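You operate a simulated robot arm through the tools that you are given. There is no shell and no other tool.

Carry out the task below with a simulated robot arm. There is one attempt and no reset: what you move stays moved.

TASK
Tap all three proud plugs on the long ledge home.
Fine: use the black mallet, crush no seal, and put the mallet back.

It is judged by the outcome, as a careful person would: the job done as asked, and still so three seconds after it is handed in. It fails if anything else is knocked over, pushed out of place, dropped, spilled or broken. Lids that push on must go on centred and level and be pressed home; caps that screw on are set level and turned clockwise until they are tight.

THE ROBOT
A 7-joint arm with a two-finger parallel gripper, fixed in place. Base frame: the origin is at the foot of the arm, x ahead of it, y to its left, z up; the work surface is at about z = 0.8. Units: m, rad, N and s.
With the tool pointing down near the work surface it reaches from about 0.3 to 0.7 m from the base axis. Its first joint turns from -1.152 to 1.152 rad. Payload 1.57 kg.
Tool frame: the origin (TCP) lies between the finger pads and is the grasp point; the fingertips stand 0.03 m ahead of it; z points along the fingers, y is the line along which they close. The gripper opens to 0.11 m. The fingers are 0.024 m wide and 0.012 m thick; the gripper's body (0.048 by 0.112 m) begins 0.078 m behind the TCP.
Orientation is that of the tool frame in the base frame, as a unit quaternion [w, x, y, z]. With the fingers straight down and closing along the base's y, the tool's x points along the base's -x, its y along +y and its z along -z.

THE INTERFACE
- The arm moves only by the tool servo_tool. Its argument "motion" is a list of rows, each an object of numbers (a shift or turn left out is 0, a gripper value left out holds the last): "tx", "ty", "tz": the shift along the tool's x, y, z in m; "wx", "wy", "wz": the turn, a rotation vector about the tool's x, y, z in rad. In form: [{"tx": .., "ty": .., "tz": .., "wx": .., "wy": .., "wz": ..}, ...]. A call has 1 to 20 rows; each row is the pose to reach, as a shift and turn from the pose commanded when the call began, along the tool's axes at that moment. "jaw" is the opening in per cent of the stroke, from 0 (shut) to 100 (fully open), set as the call begins (left out, the last holds). A row lasts 0.2 s, in which the tool goes at most 0.05 m and 0.15 rad; a call with a longer step from one row to the next is refused whole, and so is a gripper value outside its range. Where a pose cannot be reached the arm comes as near as it can. A force on the tool above 40 N (or 10 N above the force at the start of the call, whichever is more), or a blocked arm, ends the call early, and 0.2 s more pass. The fingers move at their own pace (about 0.108 m/s each) and stop on an object; they squeeze with about 43 N. The grip force told is the motor's: it shows also when the fingers shut on nothing. Time passes only in rows, and 0.2 s behind the last, so rows that repeat a pose let the fingers close. The reply holds the time, the measured pose of the TCP, the force on the tool along the base axes, the opening and the grip force, in the units named above and with some noise, with the torque about the TCP (base axes, N m) and any sound that the robot's microphone picked up, and new pictures: "show" is both (left out), scene, wrist or none.
- Cameras (640 x 400 px; columns grow to the right, rows downward): "scene" is fixed at [0.1607, -0.396, 1.407]; the picture's right is [0.76, -0.65, 0.00], its down [-0.42, -0.49, -0.76] and it looks along [0.50, 0.58, -0.65] (base axes); focal length 225 px, centre (320, 200). "wrist" rides on the gripper at [0.07, 0.016, -0.141] in the tool frame; the picture's right is [-0.23, 0.97, 0.00], its down [-0.85, -0.20, -0.48] and it looks along [-0.47, -0.11, 0.88] (tool axes); focal length 222 px, centre (320, 200).
- locate(camera, pixels): for up to 12 pixels [column, row] of the newest picture of that camera ("zoom" is the newest enlarged one), the place [x, y, z] in the base frame of the surface seen there, good to about 0.002 m, but the place of the scene camera against the robot may be out by one fixed shift of up to 0.012 m in any direction. It takes no simulated time.
- close_up(camera, box): a new picture of the part [left, top, right, bottom] of that camera's present view, enlarged. It takes no simulated time.
- close_job(): hands the job in; it is judged then, once.

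Unless the task says otherwise, let go and move clear before handing in.

The tools are called as a command line: name --argument value ..., lists and objects as JSON in quotes. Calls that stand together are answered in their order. servo_tool: Moves the arm, as the interface text tells. Its arguments: {"type":"object","properties":{"motion":{"type":"array","items":{"type":"object","properties":{"tx":{"type":"number"},"ty":{"type":"number"},"tz":{"type":"number"},"wx":{"type":"number"},"wy":{"type":"number"},"wz":{"type":"number"}}}},"jaw":{"type":"number"},"show":{"type":"string","enum":["both","scene","wrist","none"]}},"required":["motion"]} The other tools are called the same way: locate (camera, pixels) gives the place of the surface under pixels of a picture; close_up (camera, box) takes an enlarged picture of a part of a camera's view; close_job () hands the job in.

At the start:

```text
t: 0.0
tool_pos: [0.3167, -0.1702, 1.2229]
orientation: [0.001, 0.001, 1.0, 0.0]
force: [-0.4, 0.4, 0.0]
wrist_torque: [-0.02, 0.0, 0.0]
gripper_width: 0.1101
grasp_force: 0.1
```

scene: 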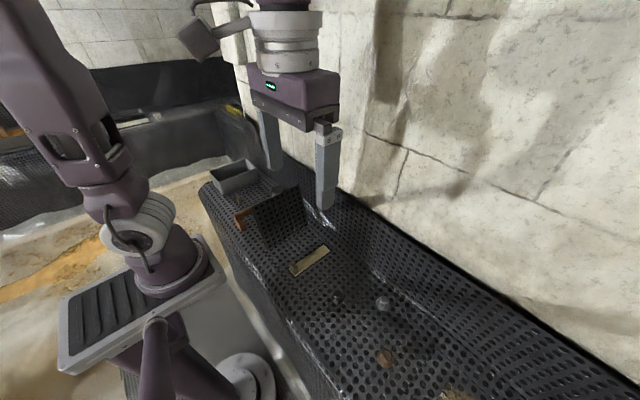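
wrist: 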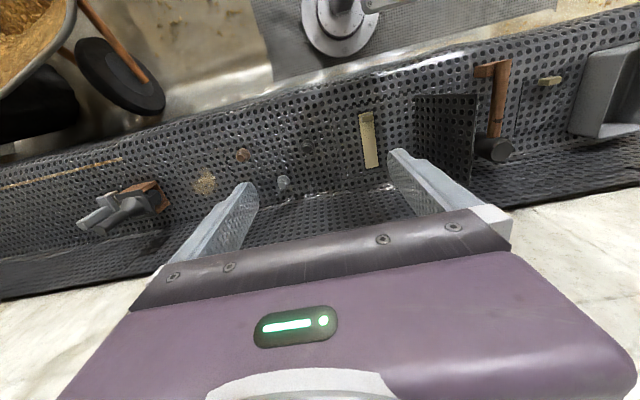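

The wrist picture shows a perforated ledge with a mallet-like object near (495,100), a label/strip at (368,140), and small plugs near (283,182), (243,155), (307,147). I'll enlarge these areas before moving.

close_up --camera "wrist" --box '[400, 40, 640, 190]'

close_up --camera "wrist" --box '[180, 90, 420, 240]'

close_up --camera "scene" --box '[190, 140, 350, 240]'

close_up --camera "scene" --box '[260, 225, 540, 400]'

close_up --camera "wrist" --box '[0, 130, 240, 280]'

```text
2.67 times, centred on (520, 115) of wrist
```

zoom: 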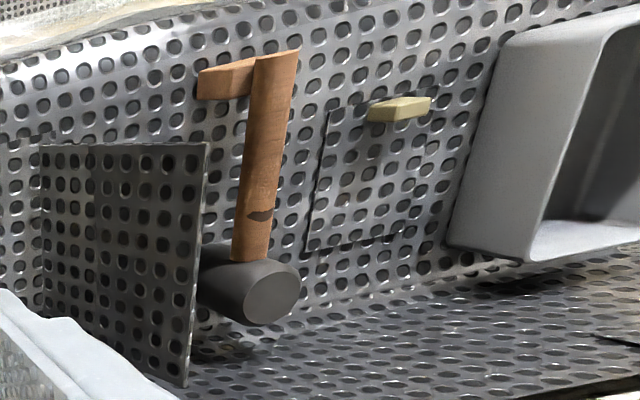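

```text
2.67 times, centred on (300, 165) of wrist
```

zoom: 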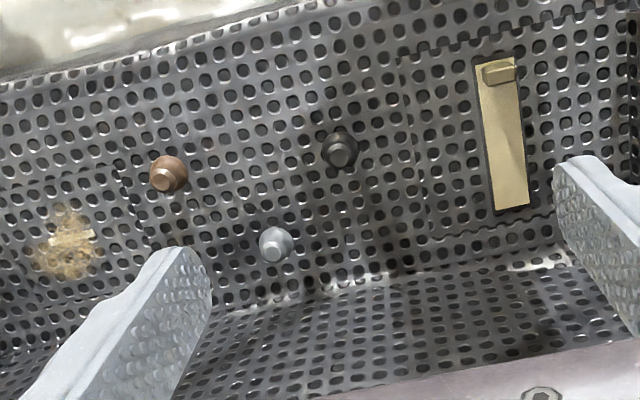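

```text
4.00 times, centred on (270, 190) of scene
```

zoom: 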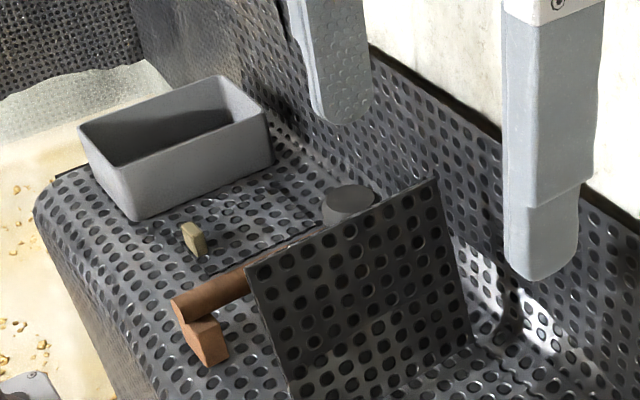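

```text
2.29 times, centred on (400, 312) of scene
```

zoom: 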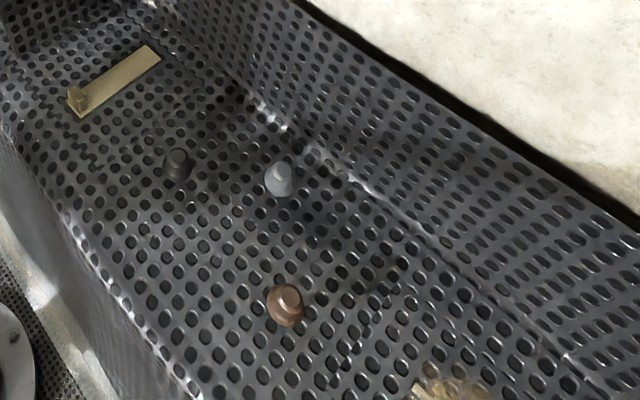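

```text
2.67 times, centred on (120, 205) of wrist
```

zoom: 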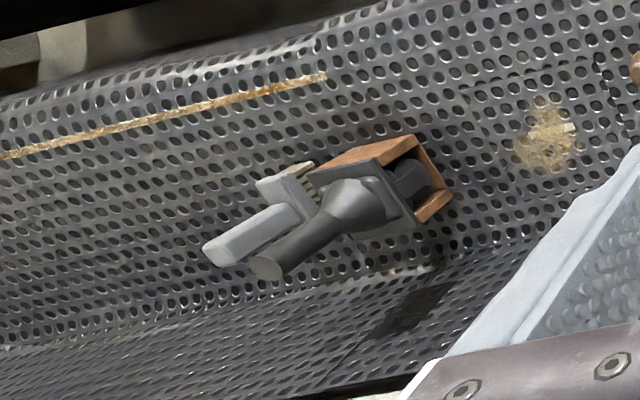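

The close-ups show three plugs (brown, dark, grey) on the ledge, one mallet with a wooden handle beside a partition, and another dark tool set in a wooden holder with a grey tool. I need to find out which is the "black mallet", so I'll locate these points first.

locate --camera "wrist" --pixels '[[243, 155], [283, 183], [308, 147], [368, 140], [204, 183], [495, 148], [500, 70], [482, 70], [100, 230], [125, 212], [155, 195], [550, 80]]'

close_up --camera "wrist" --box '[65, 165, 185, 240]'

close_up --camera "wrist" --box '[220, 125, 340, 200]'

close_up --camera "wrist" --box '[450, 50, 550, 180]'

close_up --camera "scene" --box '[320, 280, 410, 380]'

```text
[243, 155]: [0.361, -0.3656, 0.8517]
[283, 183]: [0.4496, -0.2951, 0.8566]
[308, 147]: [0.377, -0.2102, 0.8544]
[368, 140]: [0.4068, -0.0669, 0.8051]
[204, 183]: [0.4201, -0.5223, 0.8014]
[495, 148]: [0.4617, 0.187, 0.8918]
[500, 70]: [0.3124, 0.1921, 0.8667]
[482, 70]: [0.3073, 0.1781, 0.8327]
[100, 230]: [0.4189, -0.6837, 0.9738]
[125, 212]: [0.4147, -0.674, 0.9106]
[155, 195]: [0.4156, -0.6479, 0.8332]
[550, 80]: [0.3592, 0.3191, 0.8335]
```

```text
5.33 times, centred on (125, 202) of wrist
```

zoom: 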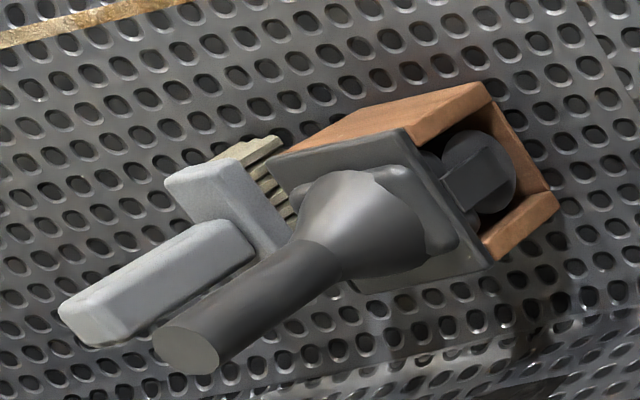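

```text
5.33 times, centred on (280, 162) of wrist
```

zoom: 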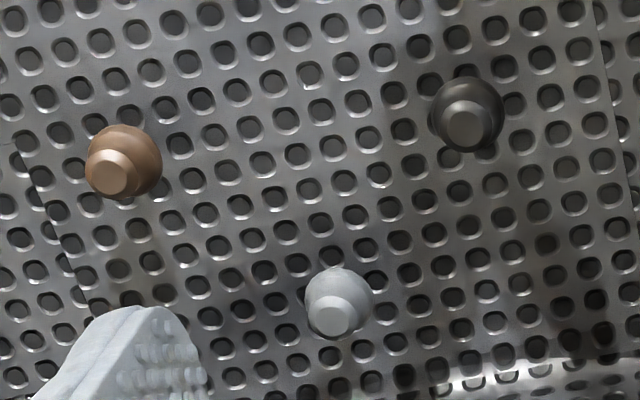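

```text
3.08 times, centred on (500, 115) of wrist
```

zoom: 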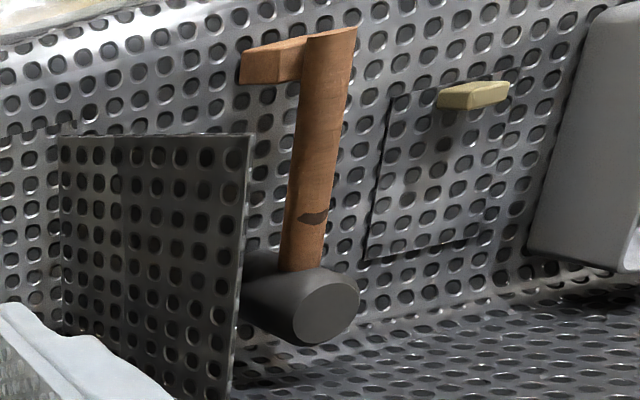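

```text
4.00 times, centred on (365, 330) of scene
```

zoom: 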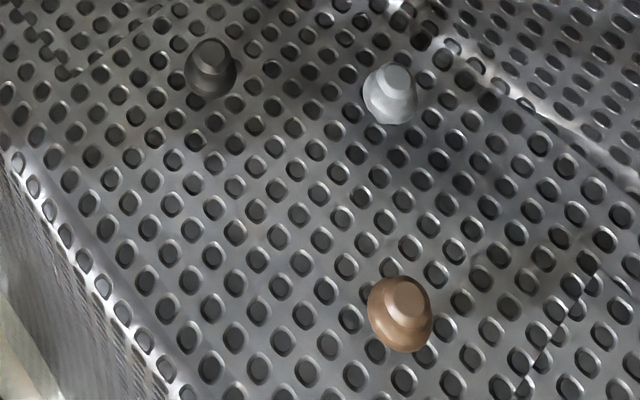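

The plug tops read about z = 0.852–0.857 over a ledge at about 0.80. The mallet's head stands upright at about (0.46, 0.19), with its handle along x. I'll move the wrist camera down over the plugs for a precise look.

servo_tool --motion '[{"tx": -0.002, "ty": -0.015, "tz": 0.04}, {"tx": -0.005, "ty": -0.03, "tz": 0.08}, {"tx": -0.007, "ty": -0.045, "tz": 0.12}, {"tx": -0.01, "ty": -0.06, "tz": 0.16}, {"tx": -0.012, "ty": -0.075, "tz": 0.2}, {"tx": -0.015, "ty": -0.09, "tz": 0.24}, {"tx": -0.017, "ty": -0.105, "tz": 0.27}, {"tx": -0.017, "ty": -0.105, "tz": 0.27}]' --jaw 100 --show "both"

```text
t: 1.8
tool_pos: [0.3331, -0.2751, 0.9526]
orientation: [0.001, 0.0, 1.0, 0.0]
force: [-0.8, 0.5, -0.8]
wrist_torque: [-0.02, 0.02, 0.07]
gripper_width: 0.1104
grasp_force: 0.0
```

scene: 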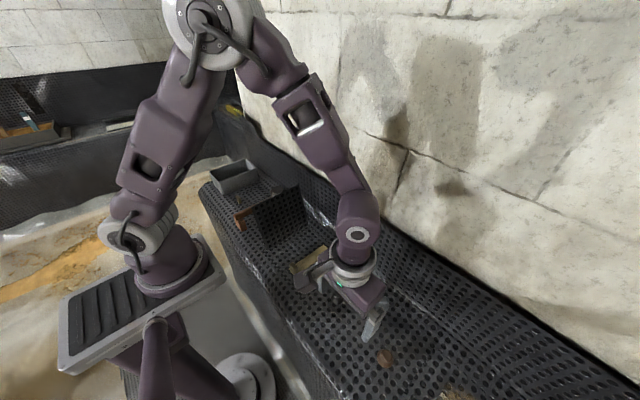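
wrist: 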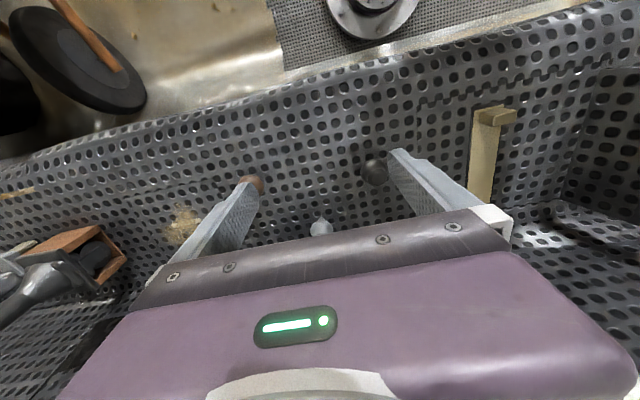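

The fingers hide the brown plug at (255,182) and crowd the dark plug at (375,172). I'll back the tool toward the base to clear the view.

servo_tool --motion '[{"tx": 0.04, "tz": -0.01}, {"tx": 0.07, "tz": -0.03}, {"tx": 0.07, "tz": -0.03}]' --show "wrist"

```text
t: 2.6
tool_pos: [0.263, -0.2738, 0.9822]
orientation: [0.0, 0.0, 1.0, 0.0]
force: [0.0, 0.9, 0.3]
wrist_torque: [-0.03, -0.01, -0.02]
gripper_width: 0.11
grasp_force: 0.1
```

wrist: 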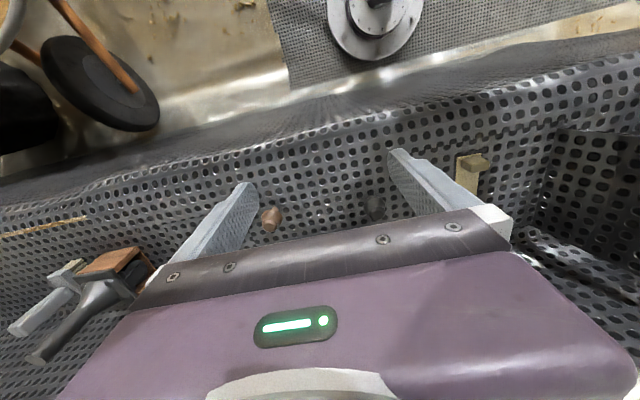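

In this picture "down" is base +x, so I should go forward instead. I'll move to about x = 0.43 at about z = 1.0, which puts the plugs in the clear upper-middle of the view.

servo_tool --motion '[{"tx": -0.04, "tz": -0.02}, {"tx": -0.085, "tz": -0.03}, {"tx": -0.13, "tz": -0.03}, {"tx": -0.17, "tz": -0.03}, {"tx": -0.17, "tz": -0.03}]' --show "wrist"

```text
t: 3.8
tool_pos: [0.4339, -0.2749, 1.0117]
orientation: [0.001, 0.001, 1.0, -0.001]
force: [-1.0, -0.8, -0.7]
wrist_torque: [0.01, -0.02, 0.02]
gripper_width: 0.1097
grasp_force: 0.0
```

wrist: 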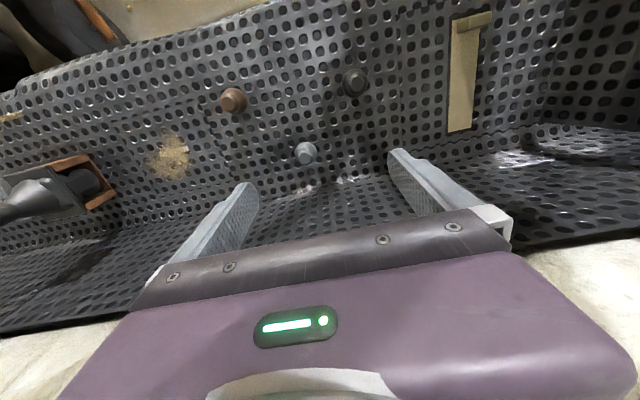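

All three plugs are now clear: brown (233,100), grey (305,153) and dark (354,82). I'll enlarge each one.

close_up --camera "wrist" --box '[209, 85, 257, 115]'

close_up --camera "wrist" --box '[281, 138, 329, 168]'

close_up --camera "wrist" --box '[330, 67, 378, 97]'

locate --camera "wrist" --pixels '[[233, 97], [236, 101], [245, 108], [222, 92], [305, 153], [303, 159], [310, 146], [300, 166], [354, 80], [354, 86], [366, 92], [342, 72]]'

```text
13.33 times, centred on (233, 100) of wrist
```

zoom: 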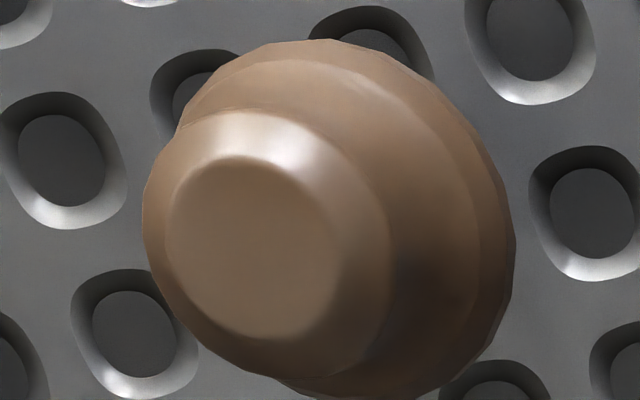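

```text
13.33 times, centred on (305, 153) of wrist
```

zoom: 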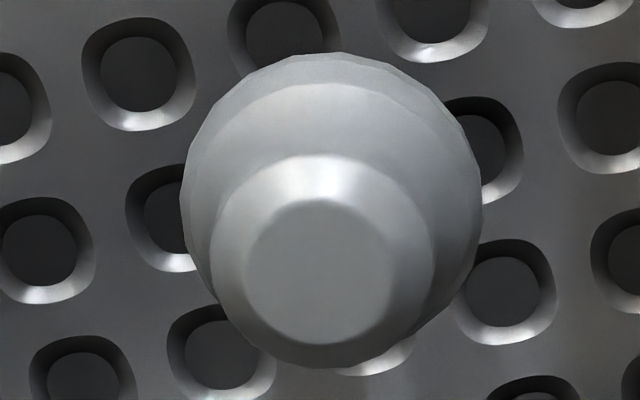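

```text
13.33 times, centred on (354, 82) of wrist
```

zoom: 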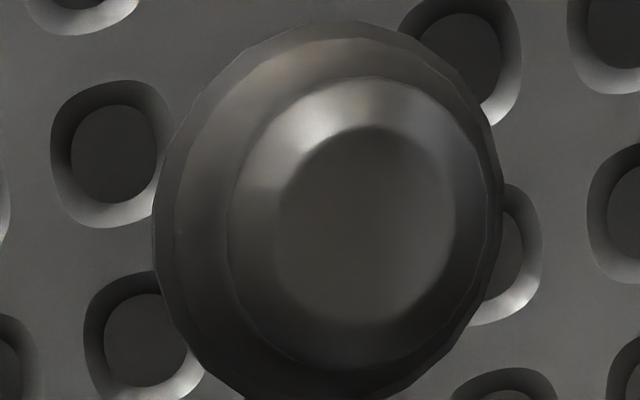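

```text
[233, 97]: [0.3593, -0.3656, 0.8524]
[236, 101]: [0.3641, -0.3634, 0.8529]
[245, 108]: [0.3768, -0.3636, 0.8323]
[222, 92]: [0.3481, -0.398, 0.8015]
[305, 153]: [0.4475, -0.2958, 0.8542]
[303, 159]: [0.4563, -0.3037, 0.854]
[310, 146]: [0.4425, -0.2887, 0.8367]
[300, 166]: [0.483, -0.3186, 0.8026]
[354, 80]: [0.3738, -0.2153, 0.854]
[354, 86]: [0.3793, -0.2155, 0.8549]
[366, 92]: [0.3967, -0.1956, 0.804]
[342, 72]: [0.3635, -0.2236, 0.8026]
```

The plug tops sit at about 0.853–0.855, with a wider collar below. I'll check their side profiles with tight close-ups from the scene camera, and look at the mallet from there as well.

close_up --camera "scene" --box '[369, 345, 401, 365]'

close_up --camera "scene" --box '[320, 285, 352, 305]'

close_up --camera "scene" --box '[366, 295, 398, 315]'

close_up --camera "scene" --box '[228, 175, 308, 235]'

```text
16.00 times, centred on (385, 355) of scene
```

zoom: 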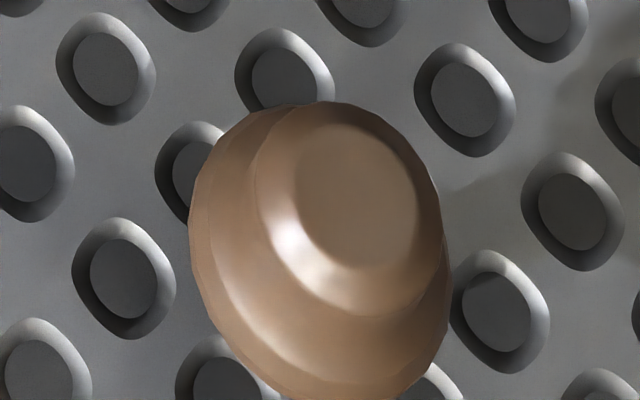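

```text
16.00 times, centred on (336, 295) of scene
```

zoom: 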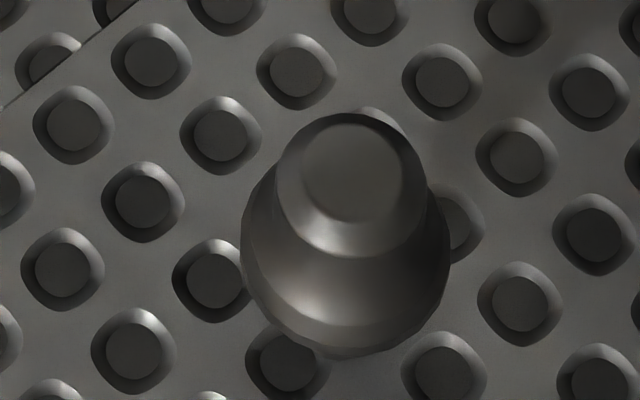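

```text
16.00 times, centred on (382, 305) of scene
```

zoom: 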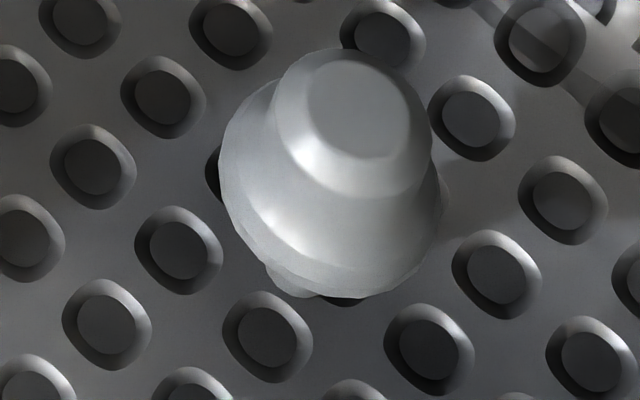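

```text
6.67 times, centred on (268, 205) of scene
```

zoom: 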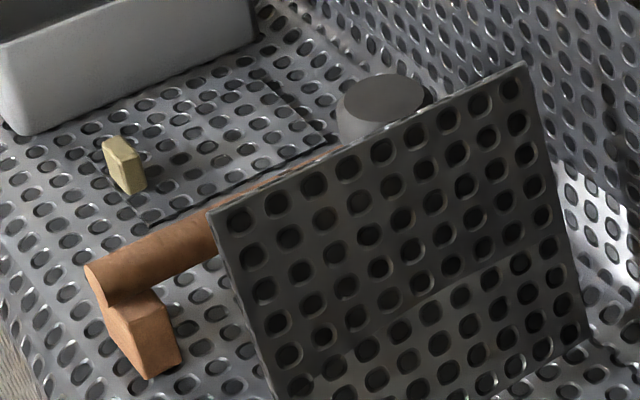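

The plugs look upright. The mallet's handle end rests on a small wooden block, and a perforated partition plate stands right beside it. I'll measure these from the last zoom.

locate --camera "zoom" --pixels '[[518, 70], [214, 216], [583, 330], [280, 385], [380, 95], [375, 125], [345, 115], [100, 262], [150, 248], [205, 225], [150, 315], [155, 355]]'

servo_tool --motion '[{"tz": -0.04, "ty": 0.02}, {"tz": -0.06, "ty": 0.06}, {"tz": -0.08, "ty": 0.1}, {"tz": -0.1, "ty": 0.14}, {"tz": -0.11, "ty": 0.18}, {"tz": -0.11, "ty": 0.22}, {"tz": -0.11, "ty": 0.26}, {"tz": -0.11, "ty": 0.3}, {"tz": -0.11, "ty": 0.34}, {"tz": -0.11, "ty": 0.38}, {"tz": -0.11, "ty": 0.42}, {"tz": -0.11, "ty": 0.45}, {"tz": -0.11, "ty": 0.45}]' --show "both"

```text
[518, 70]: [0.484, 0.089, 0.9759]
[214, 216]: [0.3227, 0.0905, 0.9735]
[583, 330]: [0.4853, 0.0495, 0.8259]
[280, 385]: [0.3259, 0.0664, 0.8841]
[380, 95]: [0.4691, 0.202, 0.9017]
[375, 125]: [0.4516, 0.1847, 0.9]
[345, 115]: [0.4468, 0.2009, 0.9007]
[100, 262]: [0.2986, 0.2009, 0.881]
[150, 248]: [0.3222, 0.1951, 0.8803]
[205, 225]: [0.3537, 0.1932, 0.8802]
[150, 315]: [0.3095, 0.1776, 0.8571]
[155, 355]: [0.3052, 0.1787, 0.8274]
```

```text
t: 6.6
tool_pos: [0.434, 0.1763, 1.1211]
orientation: [0.0, 0.0, 1.0, 0.0]
force: [-0.2, -0.1, 0.5]
wrist_torque: [0.01, 0.01, -0.01]
gripper_width: 0.11
grasp_force: 0.0
```

scene: 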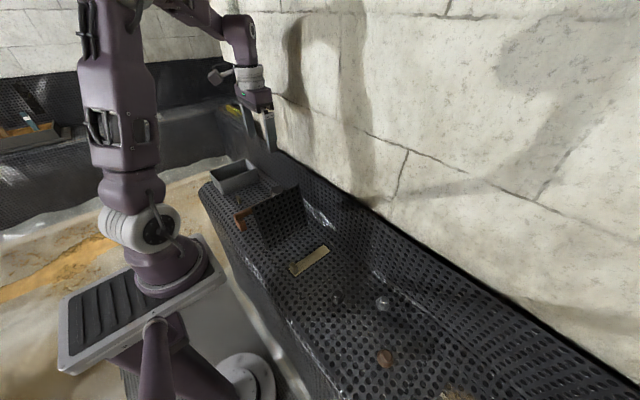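
wrist: 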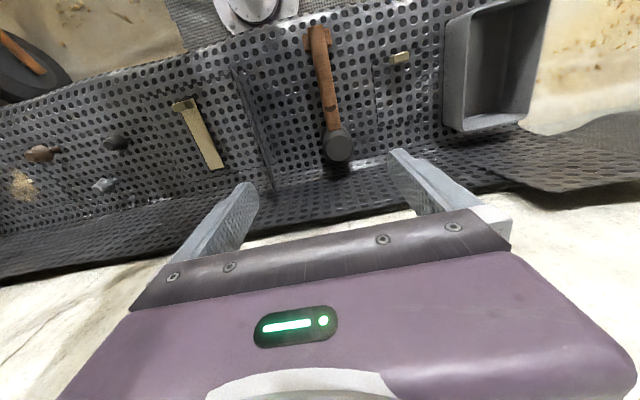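

I now have a clear top view of the mallet, with the head at (340,143) and the handle up to (318,30), and the partition edge on the left at about (255,140). I'll enlarge and measure it.

close_up --camera "wrist" --box '[220, 15, 440, 180]'

locate --camera "wrist" --pixels '[[340, 135], [340, 150], [330, 143], [350, 143], [318, 30], [322, 60], [327, 90], [331, 115], [307, 40], [242, 72], [270, 187], [400, 57]]'

```text
2.42 times, centred on (330, 98) of wrist
```

zoom: 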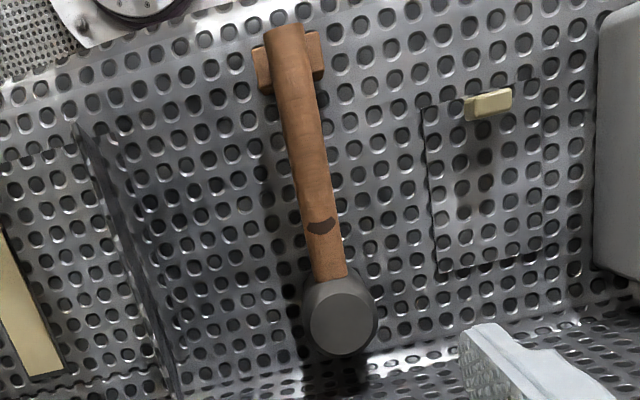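

```text
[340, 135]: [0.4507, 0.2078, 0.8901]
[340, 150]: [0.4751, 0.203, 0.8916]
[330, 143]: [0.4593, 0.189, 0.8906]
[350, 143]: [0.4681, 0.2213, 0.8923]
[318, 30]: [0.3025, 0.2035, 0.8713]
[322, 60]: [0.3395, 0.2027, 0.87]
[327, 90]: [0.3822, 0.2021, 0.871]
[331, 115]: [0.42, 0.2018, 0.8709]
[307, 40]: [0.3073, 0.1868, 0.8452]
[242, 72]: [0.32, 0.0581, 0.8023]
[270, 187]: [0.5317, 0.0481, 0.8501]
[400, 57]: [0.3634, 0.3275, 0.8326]
```

The mallet's handle axis runs along x at y ≈ 0.203 with its top at z ≈ 0.871. The head is centred near (0.463, 0.205) with its top at 0.891, and the partition is well to the left. I want a side view of the mallet head and plug collars, so I'll rise a little and yaw the tool 90°.

servo_tool --motion '[{"wz": 0.14}, {"wz": 0.28}, {"wz": 0.42}, {"wz": 0.56}, {"wz": 0.7}, {"wz": 0.84}, {"wz": 0.98}, {"wz": 1.12}, {"wz": 1.26}, {"wz": 1.4}, {"wz": 1.54}, {"wz": 1.57}, {"wz": 1.57}]' --show "wrist"

```text
t: 9.4
tool_pos: [0.4347, 0.1752, 1.1233]
orientation: [0.0, 0.707, 0.707, 0.0]
force: [-0.4, 0.3, -0.6]
wrist_torque: [0.0, -0.03, 0.01]
gripper_width: 0.1097
grasp_force: 0.0
```

wrist: 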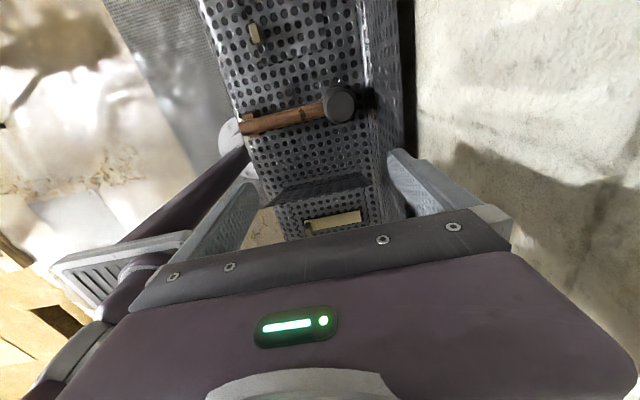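

Now I'll shift toward +y, tilt the tool so the camera looks at a low angle along -y, and come down to view the mallet from its side.

servo_tool --motion '[{"tx": 0.04, "wy": -0.1}, {"tx": 0.08, "wy": -0.2}, {"tx": 0.12, "wy": -0.3, "tz": 0.02}, {"tx": 0.15, "wy": -0.4, "tz": 0.05}, {"tx": 0.165, "wy": -0.5, "tz": 0.09}, {"tx": 0.165, "wy": -0.6, "tz": 0.13}, {"tx": 0.165, "wy": -0.6, "tz": 0.16}, {"tx": 0.165, "wy": -0.6, "tz": 0.16}]' --show "both"

```text
t: 11.2
tool_pos: [0.4331, 0.3404, 0.9626]
orientation: [0.209, 0.676, 0.675, -0.209]
force: [-0.6, 0.4, 0.5]
wrist_torque: [0.04, 0.01, -0.01]
gripper_width: 0.1099
grasp_force: 0.1
```

scene: 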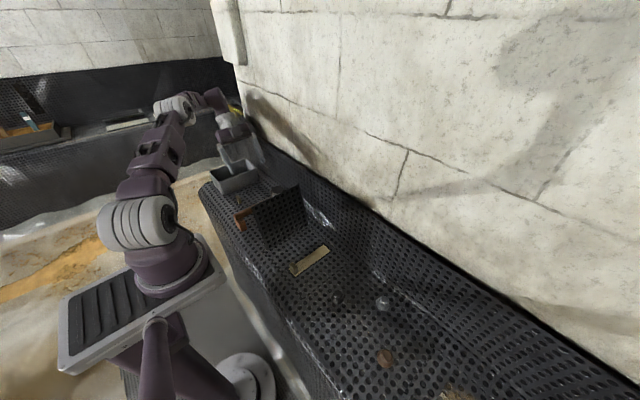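
wrist: 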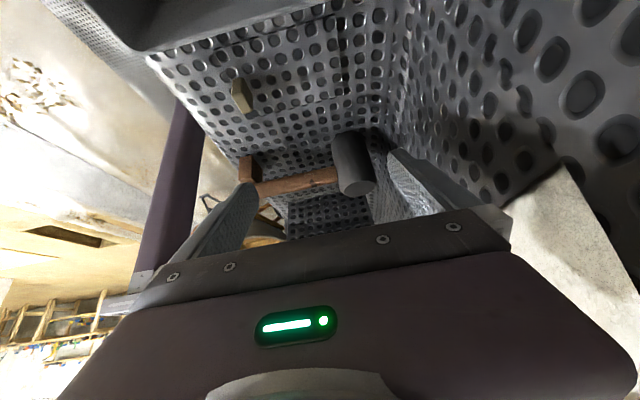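

This side view shows the mallet head at about (355,163) and the handle at (300,183). I'll enlarge it.

close_up --camera "wrist" --box '[225, 110, 401, 220]'

locate --camera "wrist" --pixels '[[345, 135], [350, 140], [357, 160], [352, 180], [362, 186], [325, 178], [290, 184], [262, 190], [247, 163], [248, 175], [340, 150], [372, 170]]'

```text
3.64 times, centred on (313, 165) of wrist
```

zoom: 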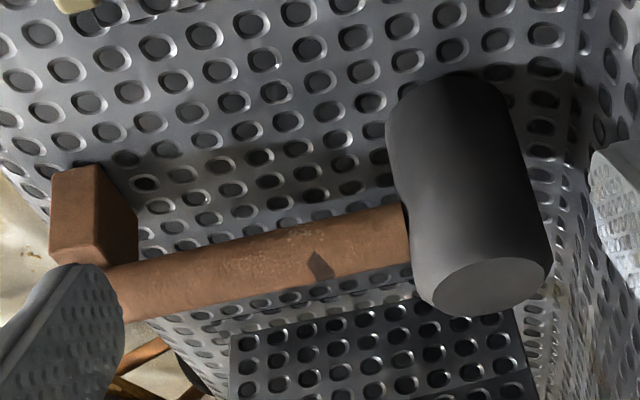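

```text
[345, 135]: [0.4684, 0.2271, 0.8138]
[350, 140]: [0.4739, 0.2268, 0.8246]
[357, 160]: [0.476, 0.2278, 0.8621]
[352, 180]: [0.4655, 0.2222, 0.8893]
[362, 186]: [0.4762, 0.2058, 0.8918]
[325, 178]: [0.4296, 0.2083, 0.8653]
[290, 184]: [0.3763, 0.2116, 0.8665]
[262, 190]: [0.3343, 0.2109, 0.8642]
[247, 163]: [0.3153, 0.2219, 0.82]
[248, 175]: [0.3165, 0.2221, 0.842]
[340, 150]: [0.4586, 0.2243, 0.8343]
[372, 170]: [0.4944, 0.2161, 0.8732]
```

The head is a cylinder about 0.05 m across, standing from z ≈ 0.80 to 0.891, with the handle axis at about 0.859 resting on the block. Keeping this tilt, I'll go up and over the partition to view the plugs from the side.

servo_tool --motion '[{"tx": -0.024, "tz": -0.035}, {"tx": -0.048, "tz": -0.07}, {"tx": -0.072, "tz": -0.105}, {"tx": -0.096, "tz": -0.14}, {"tx": -0.1345, "tz": -0.1136, "ty": -0.003}, {"tx": -0.173, "tz": -0.0872, "ty": -0.007}, {"tx": -0.2115, "tz": -0.0608, "ty": -0.01}, {"tx": -0.25, "tz": -0.0344, "ty": -0.013}, {"tx": -0.2885, "tz": -0.008, "ty": -0.017}, {"tx": -0.327, "tz": 0.0184, "ty": -0.02}, {"tx": -0.3655, "tz": 0.0448, "ty": -0.023}, {"tx": -0.404, "tz": 0.0712, "ty": -0.027}, {"tx": -0.4425, "tz": 0.097, "ty": -0.03}, {"tx": -0.4185, "tz": 0.132, "ty": -0.03}, {"tx": -0.3945, "tz": 0.167, "ty": -0.03}, {"tx": -0.3705, "tz": 0.202, "ty": -0.03}, {"tx": -0.3465, "tz": 0.237, "ty": -0.03}, {"tx": -0.3465, "tz": 0.237, "ty": -0.03}]' --show "both"

```text
t: 15.0
tool_pos: [0.4039, -0.0801, 0.9635]
orientation: [0.209, 0.675, 0.676, -0.208]
force: [0.6, -0.3, -0.2]
wrist_torque: [0.03, 0.02, 0.0]
gripper_width: 0.1098
grasp_force: 0.1
out of reach, approached as far as the arm can: row 2, 3, 4
```

scene: 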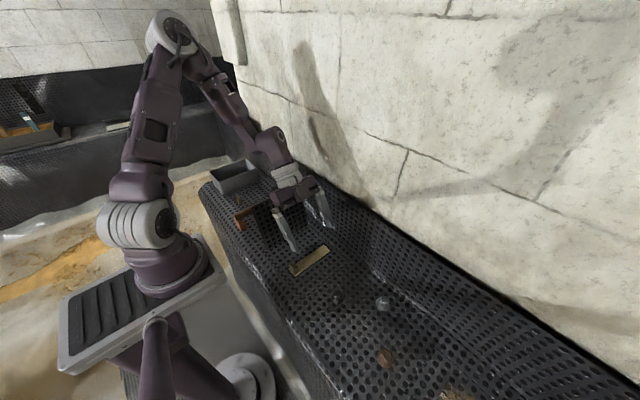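
wrist: 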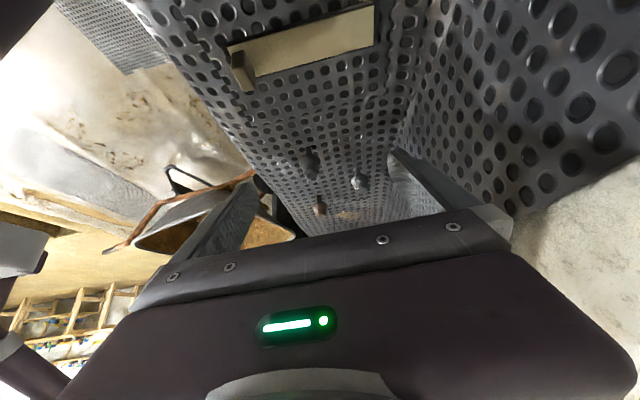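

The plugs are now seen from the side at (310,163), (359,180) and (319,206). I'll zoom in on each to see whether there is a gap under the collar.

close_up --camera "wrist" --box '[290, 148, 330, 182]'

close_up --camera "wrist" --box '[340, 164, 380, 196]'

close_up --camera "wrist" --box '[302, 190, 338, 220]'

locate --camera "wrist" --pixels '[[310, 157], [311, 165], [312, 173], [358, 176], [359, 181], [360, 187], [319, 202], [320, 206], [321, 211], [310, 151], [240, 72], [300, 45]]'

```text
11.76 times, centred on (310, 165) of wrist
```

zoom: 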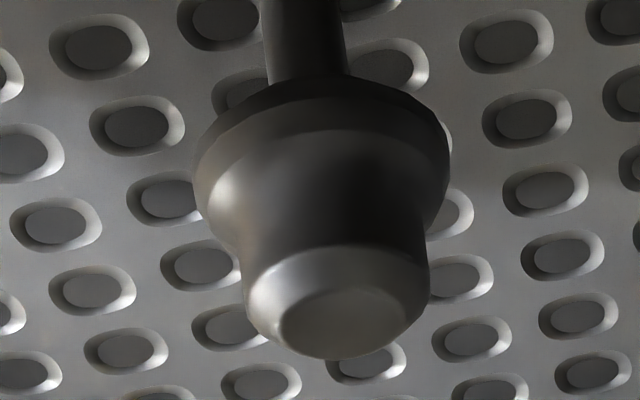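

```text
12.50 times, centred on (360, 180) of wrist
```

zoom: 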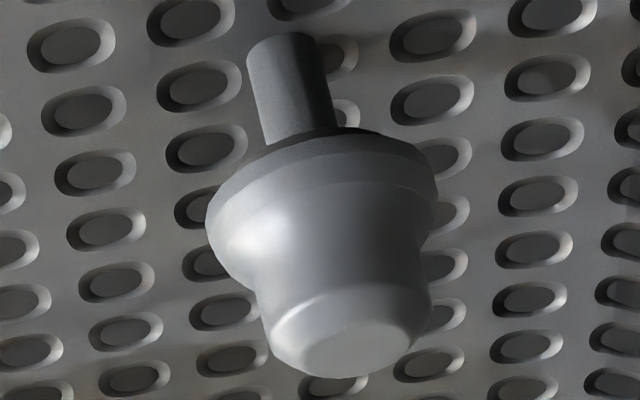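

```text
13.33 times, centred on (320, 205) of wrist
```

zoom: 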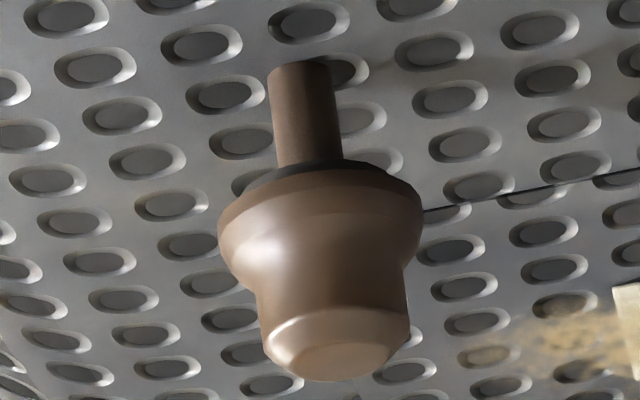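

```text
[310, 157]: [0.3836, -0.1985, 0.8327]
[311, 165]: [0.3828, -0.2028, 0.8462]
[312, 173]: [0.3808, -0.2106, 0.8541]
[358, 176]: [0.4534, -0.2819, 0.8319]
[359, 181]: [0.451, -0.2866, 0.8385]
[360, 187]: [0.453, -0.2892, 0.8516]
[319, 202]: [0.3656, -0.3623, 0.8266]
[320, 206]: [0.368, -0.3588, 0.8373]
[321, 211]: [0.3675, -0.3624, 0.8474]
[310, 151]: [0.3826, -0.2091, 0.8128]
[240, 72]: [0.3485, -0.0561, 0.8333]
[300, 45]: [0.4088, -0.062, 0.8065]
```

Each plug is a flanged head on a thin stem, with a dark seal ring under the flange. So "home" is the flange and seal just seating on the ledge, with a gap of roughly 0.02 m. I'll measure the gap on each plug.

locate --camera "zoom" --pixels '[[303, 66], [304, 80], [305, 110], [307, 150], [310, 168], [315, 180], [320, 195], [322, 215], [330, 250], [335, 300], [335, 350], [250, 110]]'

close_up --camera "wrist" --box '[350, 164, 366, 174]'

close_up --camera "wrist" --box '[294, 144, 326, 164]'

locate --camera "wrist" --pixels '[[309, 151], [309, 152.5], [309.5, 154.5], [310, 156], [310, 160], [356.5, 168], [357, 170], [357.5, 172], [358, 174], [358.5, 175.5], [359, 177], [359, 179]]'

```text
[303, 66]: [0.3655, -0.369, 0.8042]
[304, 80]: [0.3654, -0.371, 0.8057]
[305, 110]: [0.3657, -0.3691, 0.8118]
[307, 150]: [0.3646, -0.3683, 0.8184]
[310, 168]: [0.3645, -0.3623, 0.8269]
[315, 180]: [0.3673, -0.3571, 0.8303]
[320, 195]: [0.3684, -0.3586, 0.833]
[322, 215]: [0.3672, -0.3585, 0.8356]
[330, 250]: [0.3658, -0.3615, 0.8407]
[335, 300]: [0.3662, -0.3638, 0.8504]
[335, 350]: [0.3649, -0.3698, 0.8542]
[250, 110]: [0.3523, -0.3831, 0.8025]
```

```text
16.00 times, centred on (358, 169) of wrist
```

zoom: 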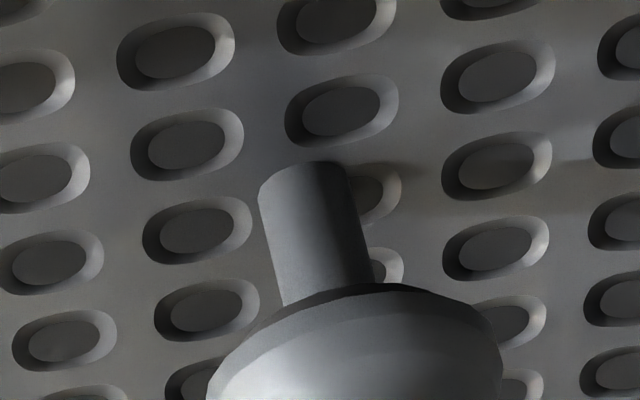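

```text
16.00 times, centred on (310, 154) of wrist
```

zoom: 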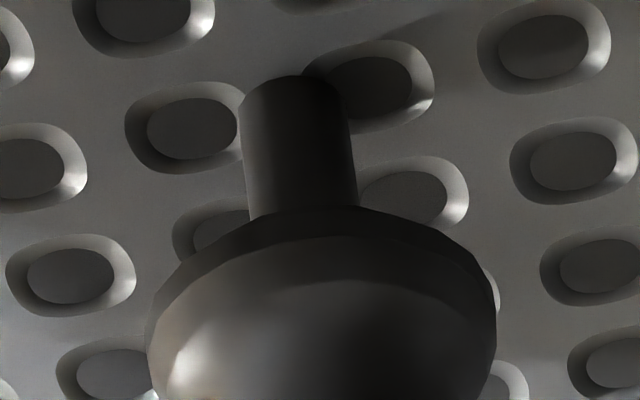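

```text
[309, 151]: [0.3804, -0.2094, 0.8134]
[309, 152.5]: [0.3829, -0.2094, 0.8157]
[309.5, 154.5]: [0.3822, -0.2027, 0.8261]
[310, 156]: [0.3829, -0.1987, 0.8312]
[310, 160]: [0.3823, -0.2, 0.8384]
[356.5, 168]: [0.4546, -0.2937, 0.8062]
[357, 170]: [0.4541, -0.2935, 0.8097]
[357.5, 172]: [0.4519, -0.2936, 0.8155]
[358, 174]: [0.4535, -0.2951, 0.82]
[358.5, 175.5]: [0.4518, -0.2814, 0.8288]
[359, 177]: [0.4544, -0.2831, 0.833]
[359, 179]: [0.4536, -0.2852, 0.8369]
```

The gap under each flange is about 0.02 m: the stem shows from 0.802 to about 0.823 and the cap top is at 0.854. I'll be pressing home to a cap top of about 0.832. Plug centres are roughly dark (0.380,-0.213), grey (0.453,-0.299) and brown (0.365,-0.373). Next I'll untilt and rise.

servo_tool --motion '[{"tx": -0.0142, "tz": -0.0206, "wy": 0.12}, {"tx": -0.0283, "tz": -0.0413, "wy": 0.24}, {"tx": -0.0424, "tz": -0.0619, "wy": 0.36}, {"tx": -0.0565, "tz": -0.0825, "wy": 0.48}, {"tx": -0.0706, "tz": -0.103, "wy": 0.602}, {"tx": -0.0706, "tz": -0.103, "wy": 0.602}]' --show "none"

```text
t: 16.4
tool_pos: [0.4045, -0.0787, 1.0874]
orientation: [-0.002, 0.706, 0.708, 0.002]
force: [0.3, -0.2, -0.1]
wrist_torque: [0.01, 0.05, 0.02]
gripper_width: 0.1101
grasp_force: 0.0
```

The tool is upright again. I'll now yaw back to the standard orientation while moving over the mallet head at about (0.463, 0.205), staying at z ≈ 1.09.

servo_tool --motion '[{"tx": 0.024, "ty": 0.005, "wz": -0.13}, {"tx": 0.047, "ty": 0.01, "wz": -0.26}, {"tx": 0.071, "ty": 0.015, "wz": -0.39}, {"tx": 0.095, "ty": 0.02, "wz": -0.52}, {"tx": 0.118, "ty": 0.024, "wz": -0.65}, {"tx": 0.142, "ty": 0.029, "wz": -0.78}, {"tx": 0.165, "ty": 0.034, "wz": -0.92}, {"tx": 0.189, "ty": 0.039, "wz": -1.05}, {"tx": 0.213, "ty": 0.044, "wz": -1.18}, {"tx": 0.236, "ty": 0.049, "wz": -1.31}, {"tx": 0.26, "ty": 0.054, "wz": -1.44}, {"tx": 0.2837, "ty": 0.0585, "wz": -1.57}, {"tx": 0.2837, "ty": 0.0585, "wz": -1.57}]' --show "wrist"

```text
t: 19.2
tool_pos: [0.4624, 0.205, 1.0875]
orientation: [0.0, 0.0, 1.0, 0.002]
force: [-0.2, -0.3, 0.3]
wrist_torque: [0.0, -0.01, 0.01]
gripper_width: 0.1098
grasp_force: 0.0
```

wrist: 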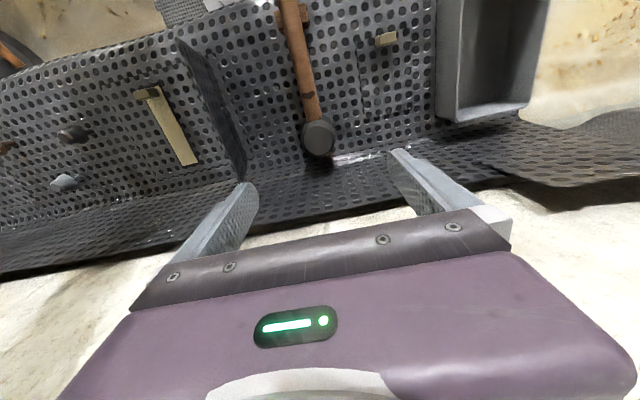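

The head is at (318,140), the handle runs up to (293,10), and the partition is off to the left at x-pixel 200. I'll measure the head's rim precisely.

close_up --camera "wrist" --box '[270, 70, 366, 170]'

locate --camera "wrist" --pixels '[[319, 125], [321, 154], [306, 140], [333, 139], [319, 140], [312, 115], [302, 70], [293, 20], [304, 115], [318, 110], [180, 45], [200, 60]]'

```text
4.00 times, centred on (318, 120) of wrist
```

zoom: 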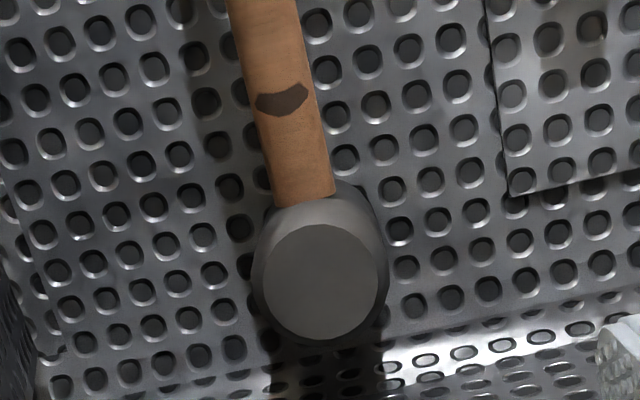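

```text
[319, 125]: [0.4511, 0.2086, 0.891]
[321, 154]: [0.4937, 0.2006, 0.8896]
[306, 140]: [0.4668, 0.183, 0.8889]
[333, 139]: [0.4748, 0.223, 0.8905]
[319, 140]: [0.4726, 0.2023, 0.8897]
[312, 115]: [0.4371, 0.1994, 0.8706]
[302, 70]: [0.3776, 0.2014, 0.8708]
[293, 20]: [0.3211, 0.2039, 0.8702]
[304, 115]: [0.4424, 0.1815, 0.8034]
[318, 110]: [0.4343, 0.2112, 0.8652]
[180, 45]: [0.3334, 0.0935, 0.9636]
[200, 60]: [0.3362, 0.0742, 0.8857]
```

The head centre is about (0.472, 0.203), with its top face at 0.890. I'll check how close the back wall comes to where the gripper will be.

locate --camera "wrist" --pixels '[[370, 158], [370, 170], [370, 185], [300, 170], [300, 185], [300, 205], [370, 200], [270, 180], [330, 165], [340, 152], [260, 200], [285, 215]]'

close_up --camera "scene" --box '[190, 90, 350, 240]'

```text
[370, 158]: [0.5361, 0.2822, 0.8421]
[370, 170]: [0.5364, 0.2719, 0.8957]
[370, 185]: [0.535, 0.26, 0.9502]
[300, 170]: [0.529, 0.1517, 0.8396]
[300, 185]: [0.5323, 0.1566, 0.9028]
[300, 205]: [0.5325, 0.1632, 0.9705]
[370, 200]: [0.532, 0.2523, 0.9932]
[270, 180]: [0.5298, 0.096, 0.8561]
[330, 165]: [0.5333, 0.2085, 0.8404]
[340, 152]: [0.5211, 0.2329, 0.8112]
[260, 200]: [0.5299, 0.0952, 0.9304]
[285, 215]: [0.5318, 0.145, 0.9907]
```

```text
2.67 times, centred on (270, 165) of scene
```

zoom: 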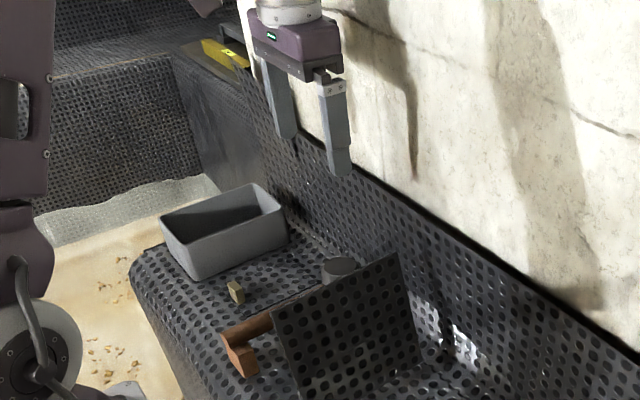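

The wall is vertical at x ≈ 0.533, so there's room. I'll descend straight over the head with the fingers wide open, pausing at z ≈ 0.93 to check alignment before straddling it.

servo_tool --motion '[{"tx": -0.003, "ty": -0.001, "tz": 0.04}, {"tx": -0.006, "ty": -0.002, "tz": 0.08}, {"tx": -0.0096, "ty": -0.002, "tz": 0.115}, {"tx": -0.0096, "ty": -0.002, "tz": 0.145}, {"tx": -0.0096, "ty": -0.002, "tz": 0.155}, {"tx": -0.0096, "ty": -0.002, "tz": 0.155}]' --jaw 100 --show "both"

```text
t: 20.6
tool_pos: [0.4712, 0.2018, 0.934]
orientation: [0.0, 0.0, 1.0, 0.001]
force: [0.7, -0.3, 0.2]
wrist_torque: [-0.02, -0.02, 0.02]
gripper_width: 0.1099
grasp_force: 0.1
```

scene: 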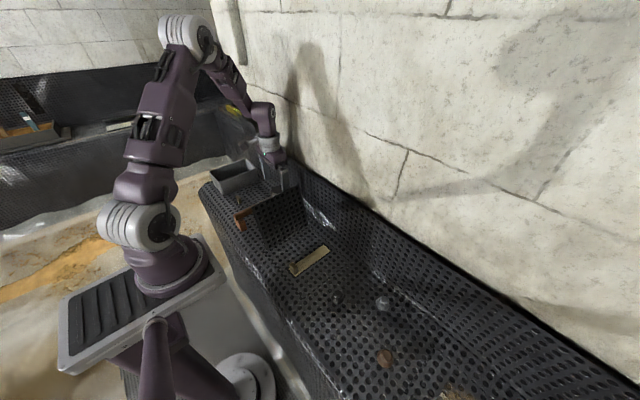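
wrist: 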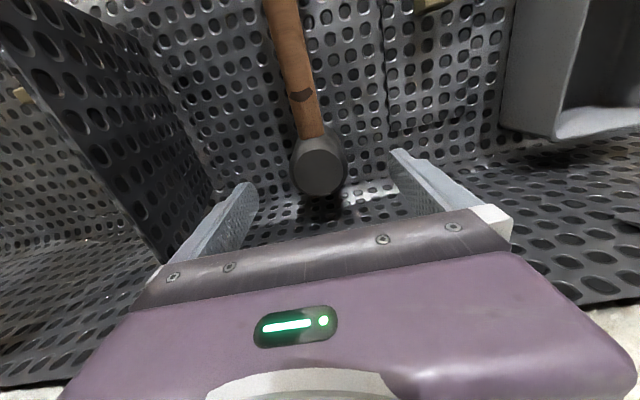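

The head at (319,165) is centred between the fingers. I'll do one more rim check from here.

close_up --camera "wrist" --box '[270, 115, 370, 215]'

locate --camera "wrist" --pixels '[[317, 145], [321, 191], [296, 168], [341, 166], [318, 168], [304, 130], [300, 100], [318, 128], [296, 132], [210, 225], [160, 230], [170, 120]]'

```text
4.00 times, centred on (320, 165) of wrist
```

zoom: 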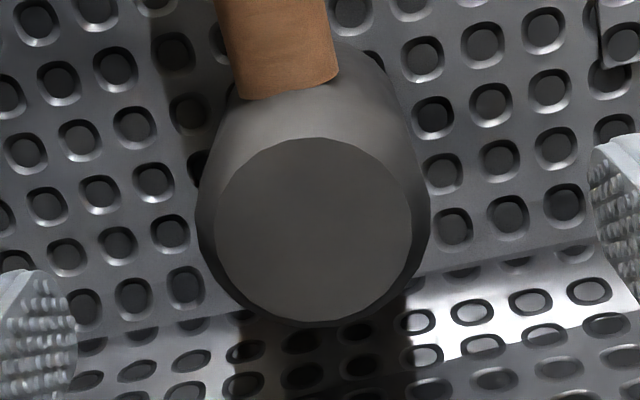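

```text
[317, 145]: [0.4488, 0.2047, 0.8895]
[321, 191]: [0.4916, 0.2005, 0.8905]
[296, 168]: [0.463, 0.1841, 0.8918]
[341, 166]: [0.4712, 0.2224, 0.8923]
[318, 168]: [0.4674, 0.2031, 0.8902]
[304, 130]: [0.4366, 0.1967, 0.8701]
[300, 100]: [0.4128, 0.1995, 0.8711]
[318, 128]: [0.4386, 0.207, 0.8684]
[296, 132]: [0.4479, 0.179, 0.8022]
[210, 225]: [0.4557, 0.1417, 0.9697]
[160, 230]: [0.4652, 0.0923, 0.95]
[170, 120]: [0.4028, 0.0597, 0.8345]
```

The head centre is confirmed at about (0.471, 0.203) and the TCP is at (0.471, 0.202). I'll descend the last 0.072 m and close on the head.

servo_tool --motion '[{"ty": 0.001, "tz": 0.03}, {"ty": 0.001, "tz": 0.055}, {"ty": 0.001, "tz": 0.072}, {"ty": 0.001, "tz": 0.072}]' --jaw 100 --show "both"

```text
t: 21.6
tool_pos: [0.4734, 0.2032, 0.8609]
orientation: [0.0, 0.0, 1.0, 0.001]
force: [0.1, -0.9, 0.4]
wrist_torque: [0.0, -0.01, 0.0]
gripper_width: 0.1099
grasp_force: 0.0
```

scene: 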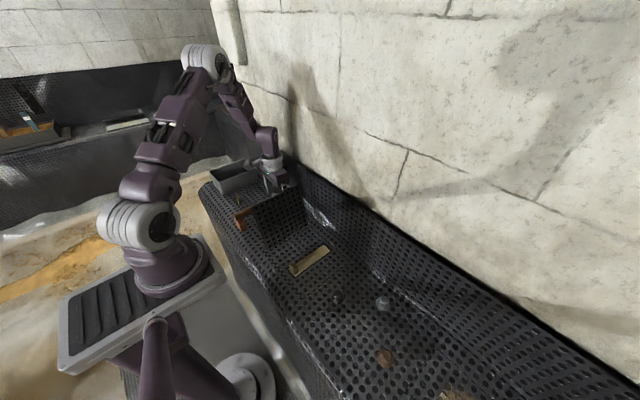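
wrist: 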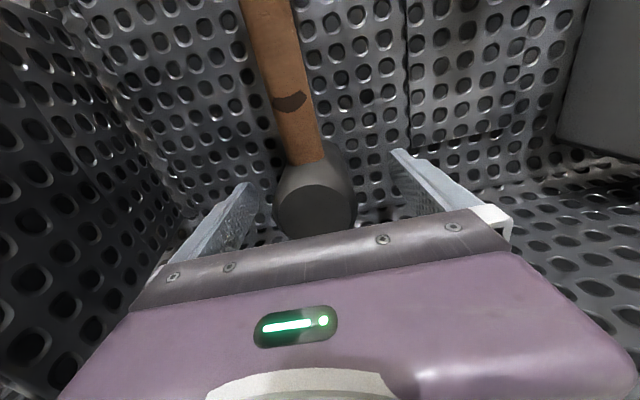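

The fingers straddle the head with no contact force. I'll close on it now, holding the pose.

servo_tool --motion '[{}, {}, {}, {}]' --jaw 0 --show "wrist"

```text
t: 22.6
tool_pos: [0.4721, 0.2029, 0.862]
orientation: [0.0, 0.0, 1.0, 0.001]
force: [1.0, -4.6, 2.2]
wrist_torque: [-0.23, 0.0, 0.07]
gripper_width: 0.0522
grasp_force: 42.5
```

wrist: 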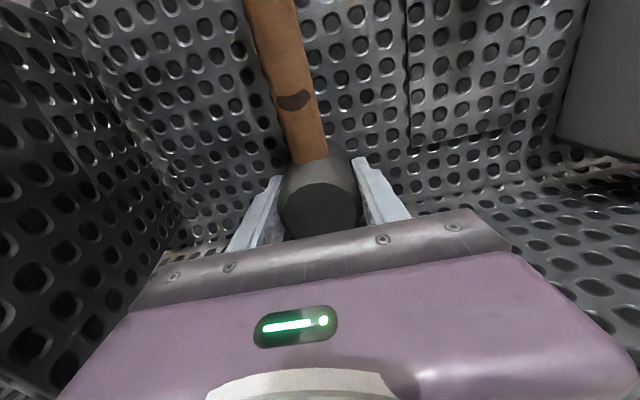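

The grip is solid (width 0.052, 42.5 N). I'll lift gently straight up a few centimetres and check that the mallet comes cleanly.

servo_tool --motion '[{"tz": -0.005}, {"tz": -0.015}, {"tz": -0.03}, {"tz": -0.05}, {"tz": -0.05}]' --jaw 0 --show "both"

```text
t: 23.8
tool_pos: [0.4718, 0.2032, 0.9124]
orientation: [0.0, 0.0, 1.0, 0.0]
force: [0.7, 0.1, -3.9]
wrist_torque: [-0.01, -0.06, 0.04]
gripper_width: 0.0523
grasp_force: 42.7
```

scene: 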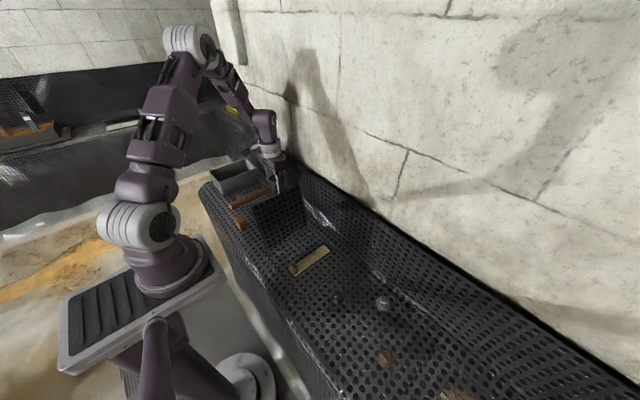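
wrist: 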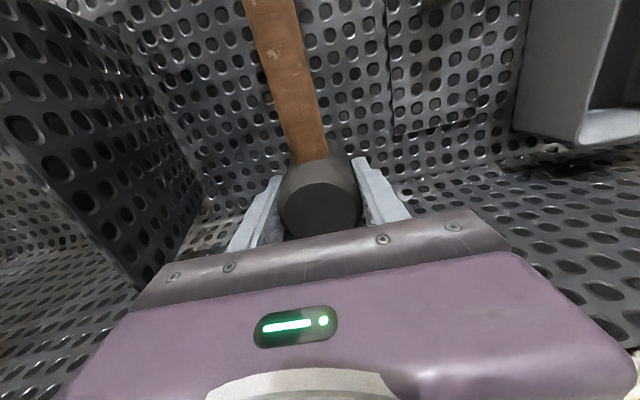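

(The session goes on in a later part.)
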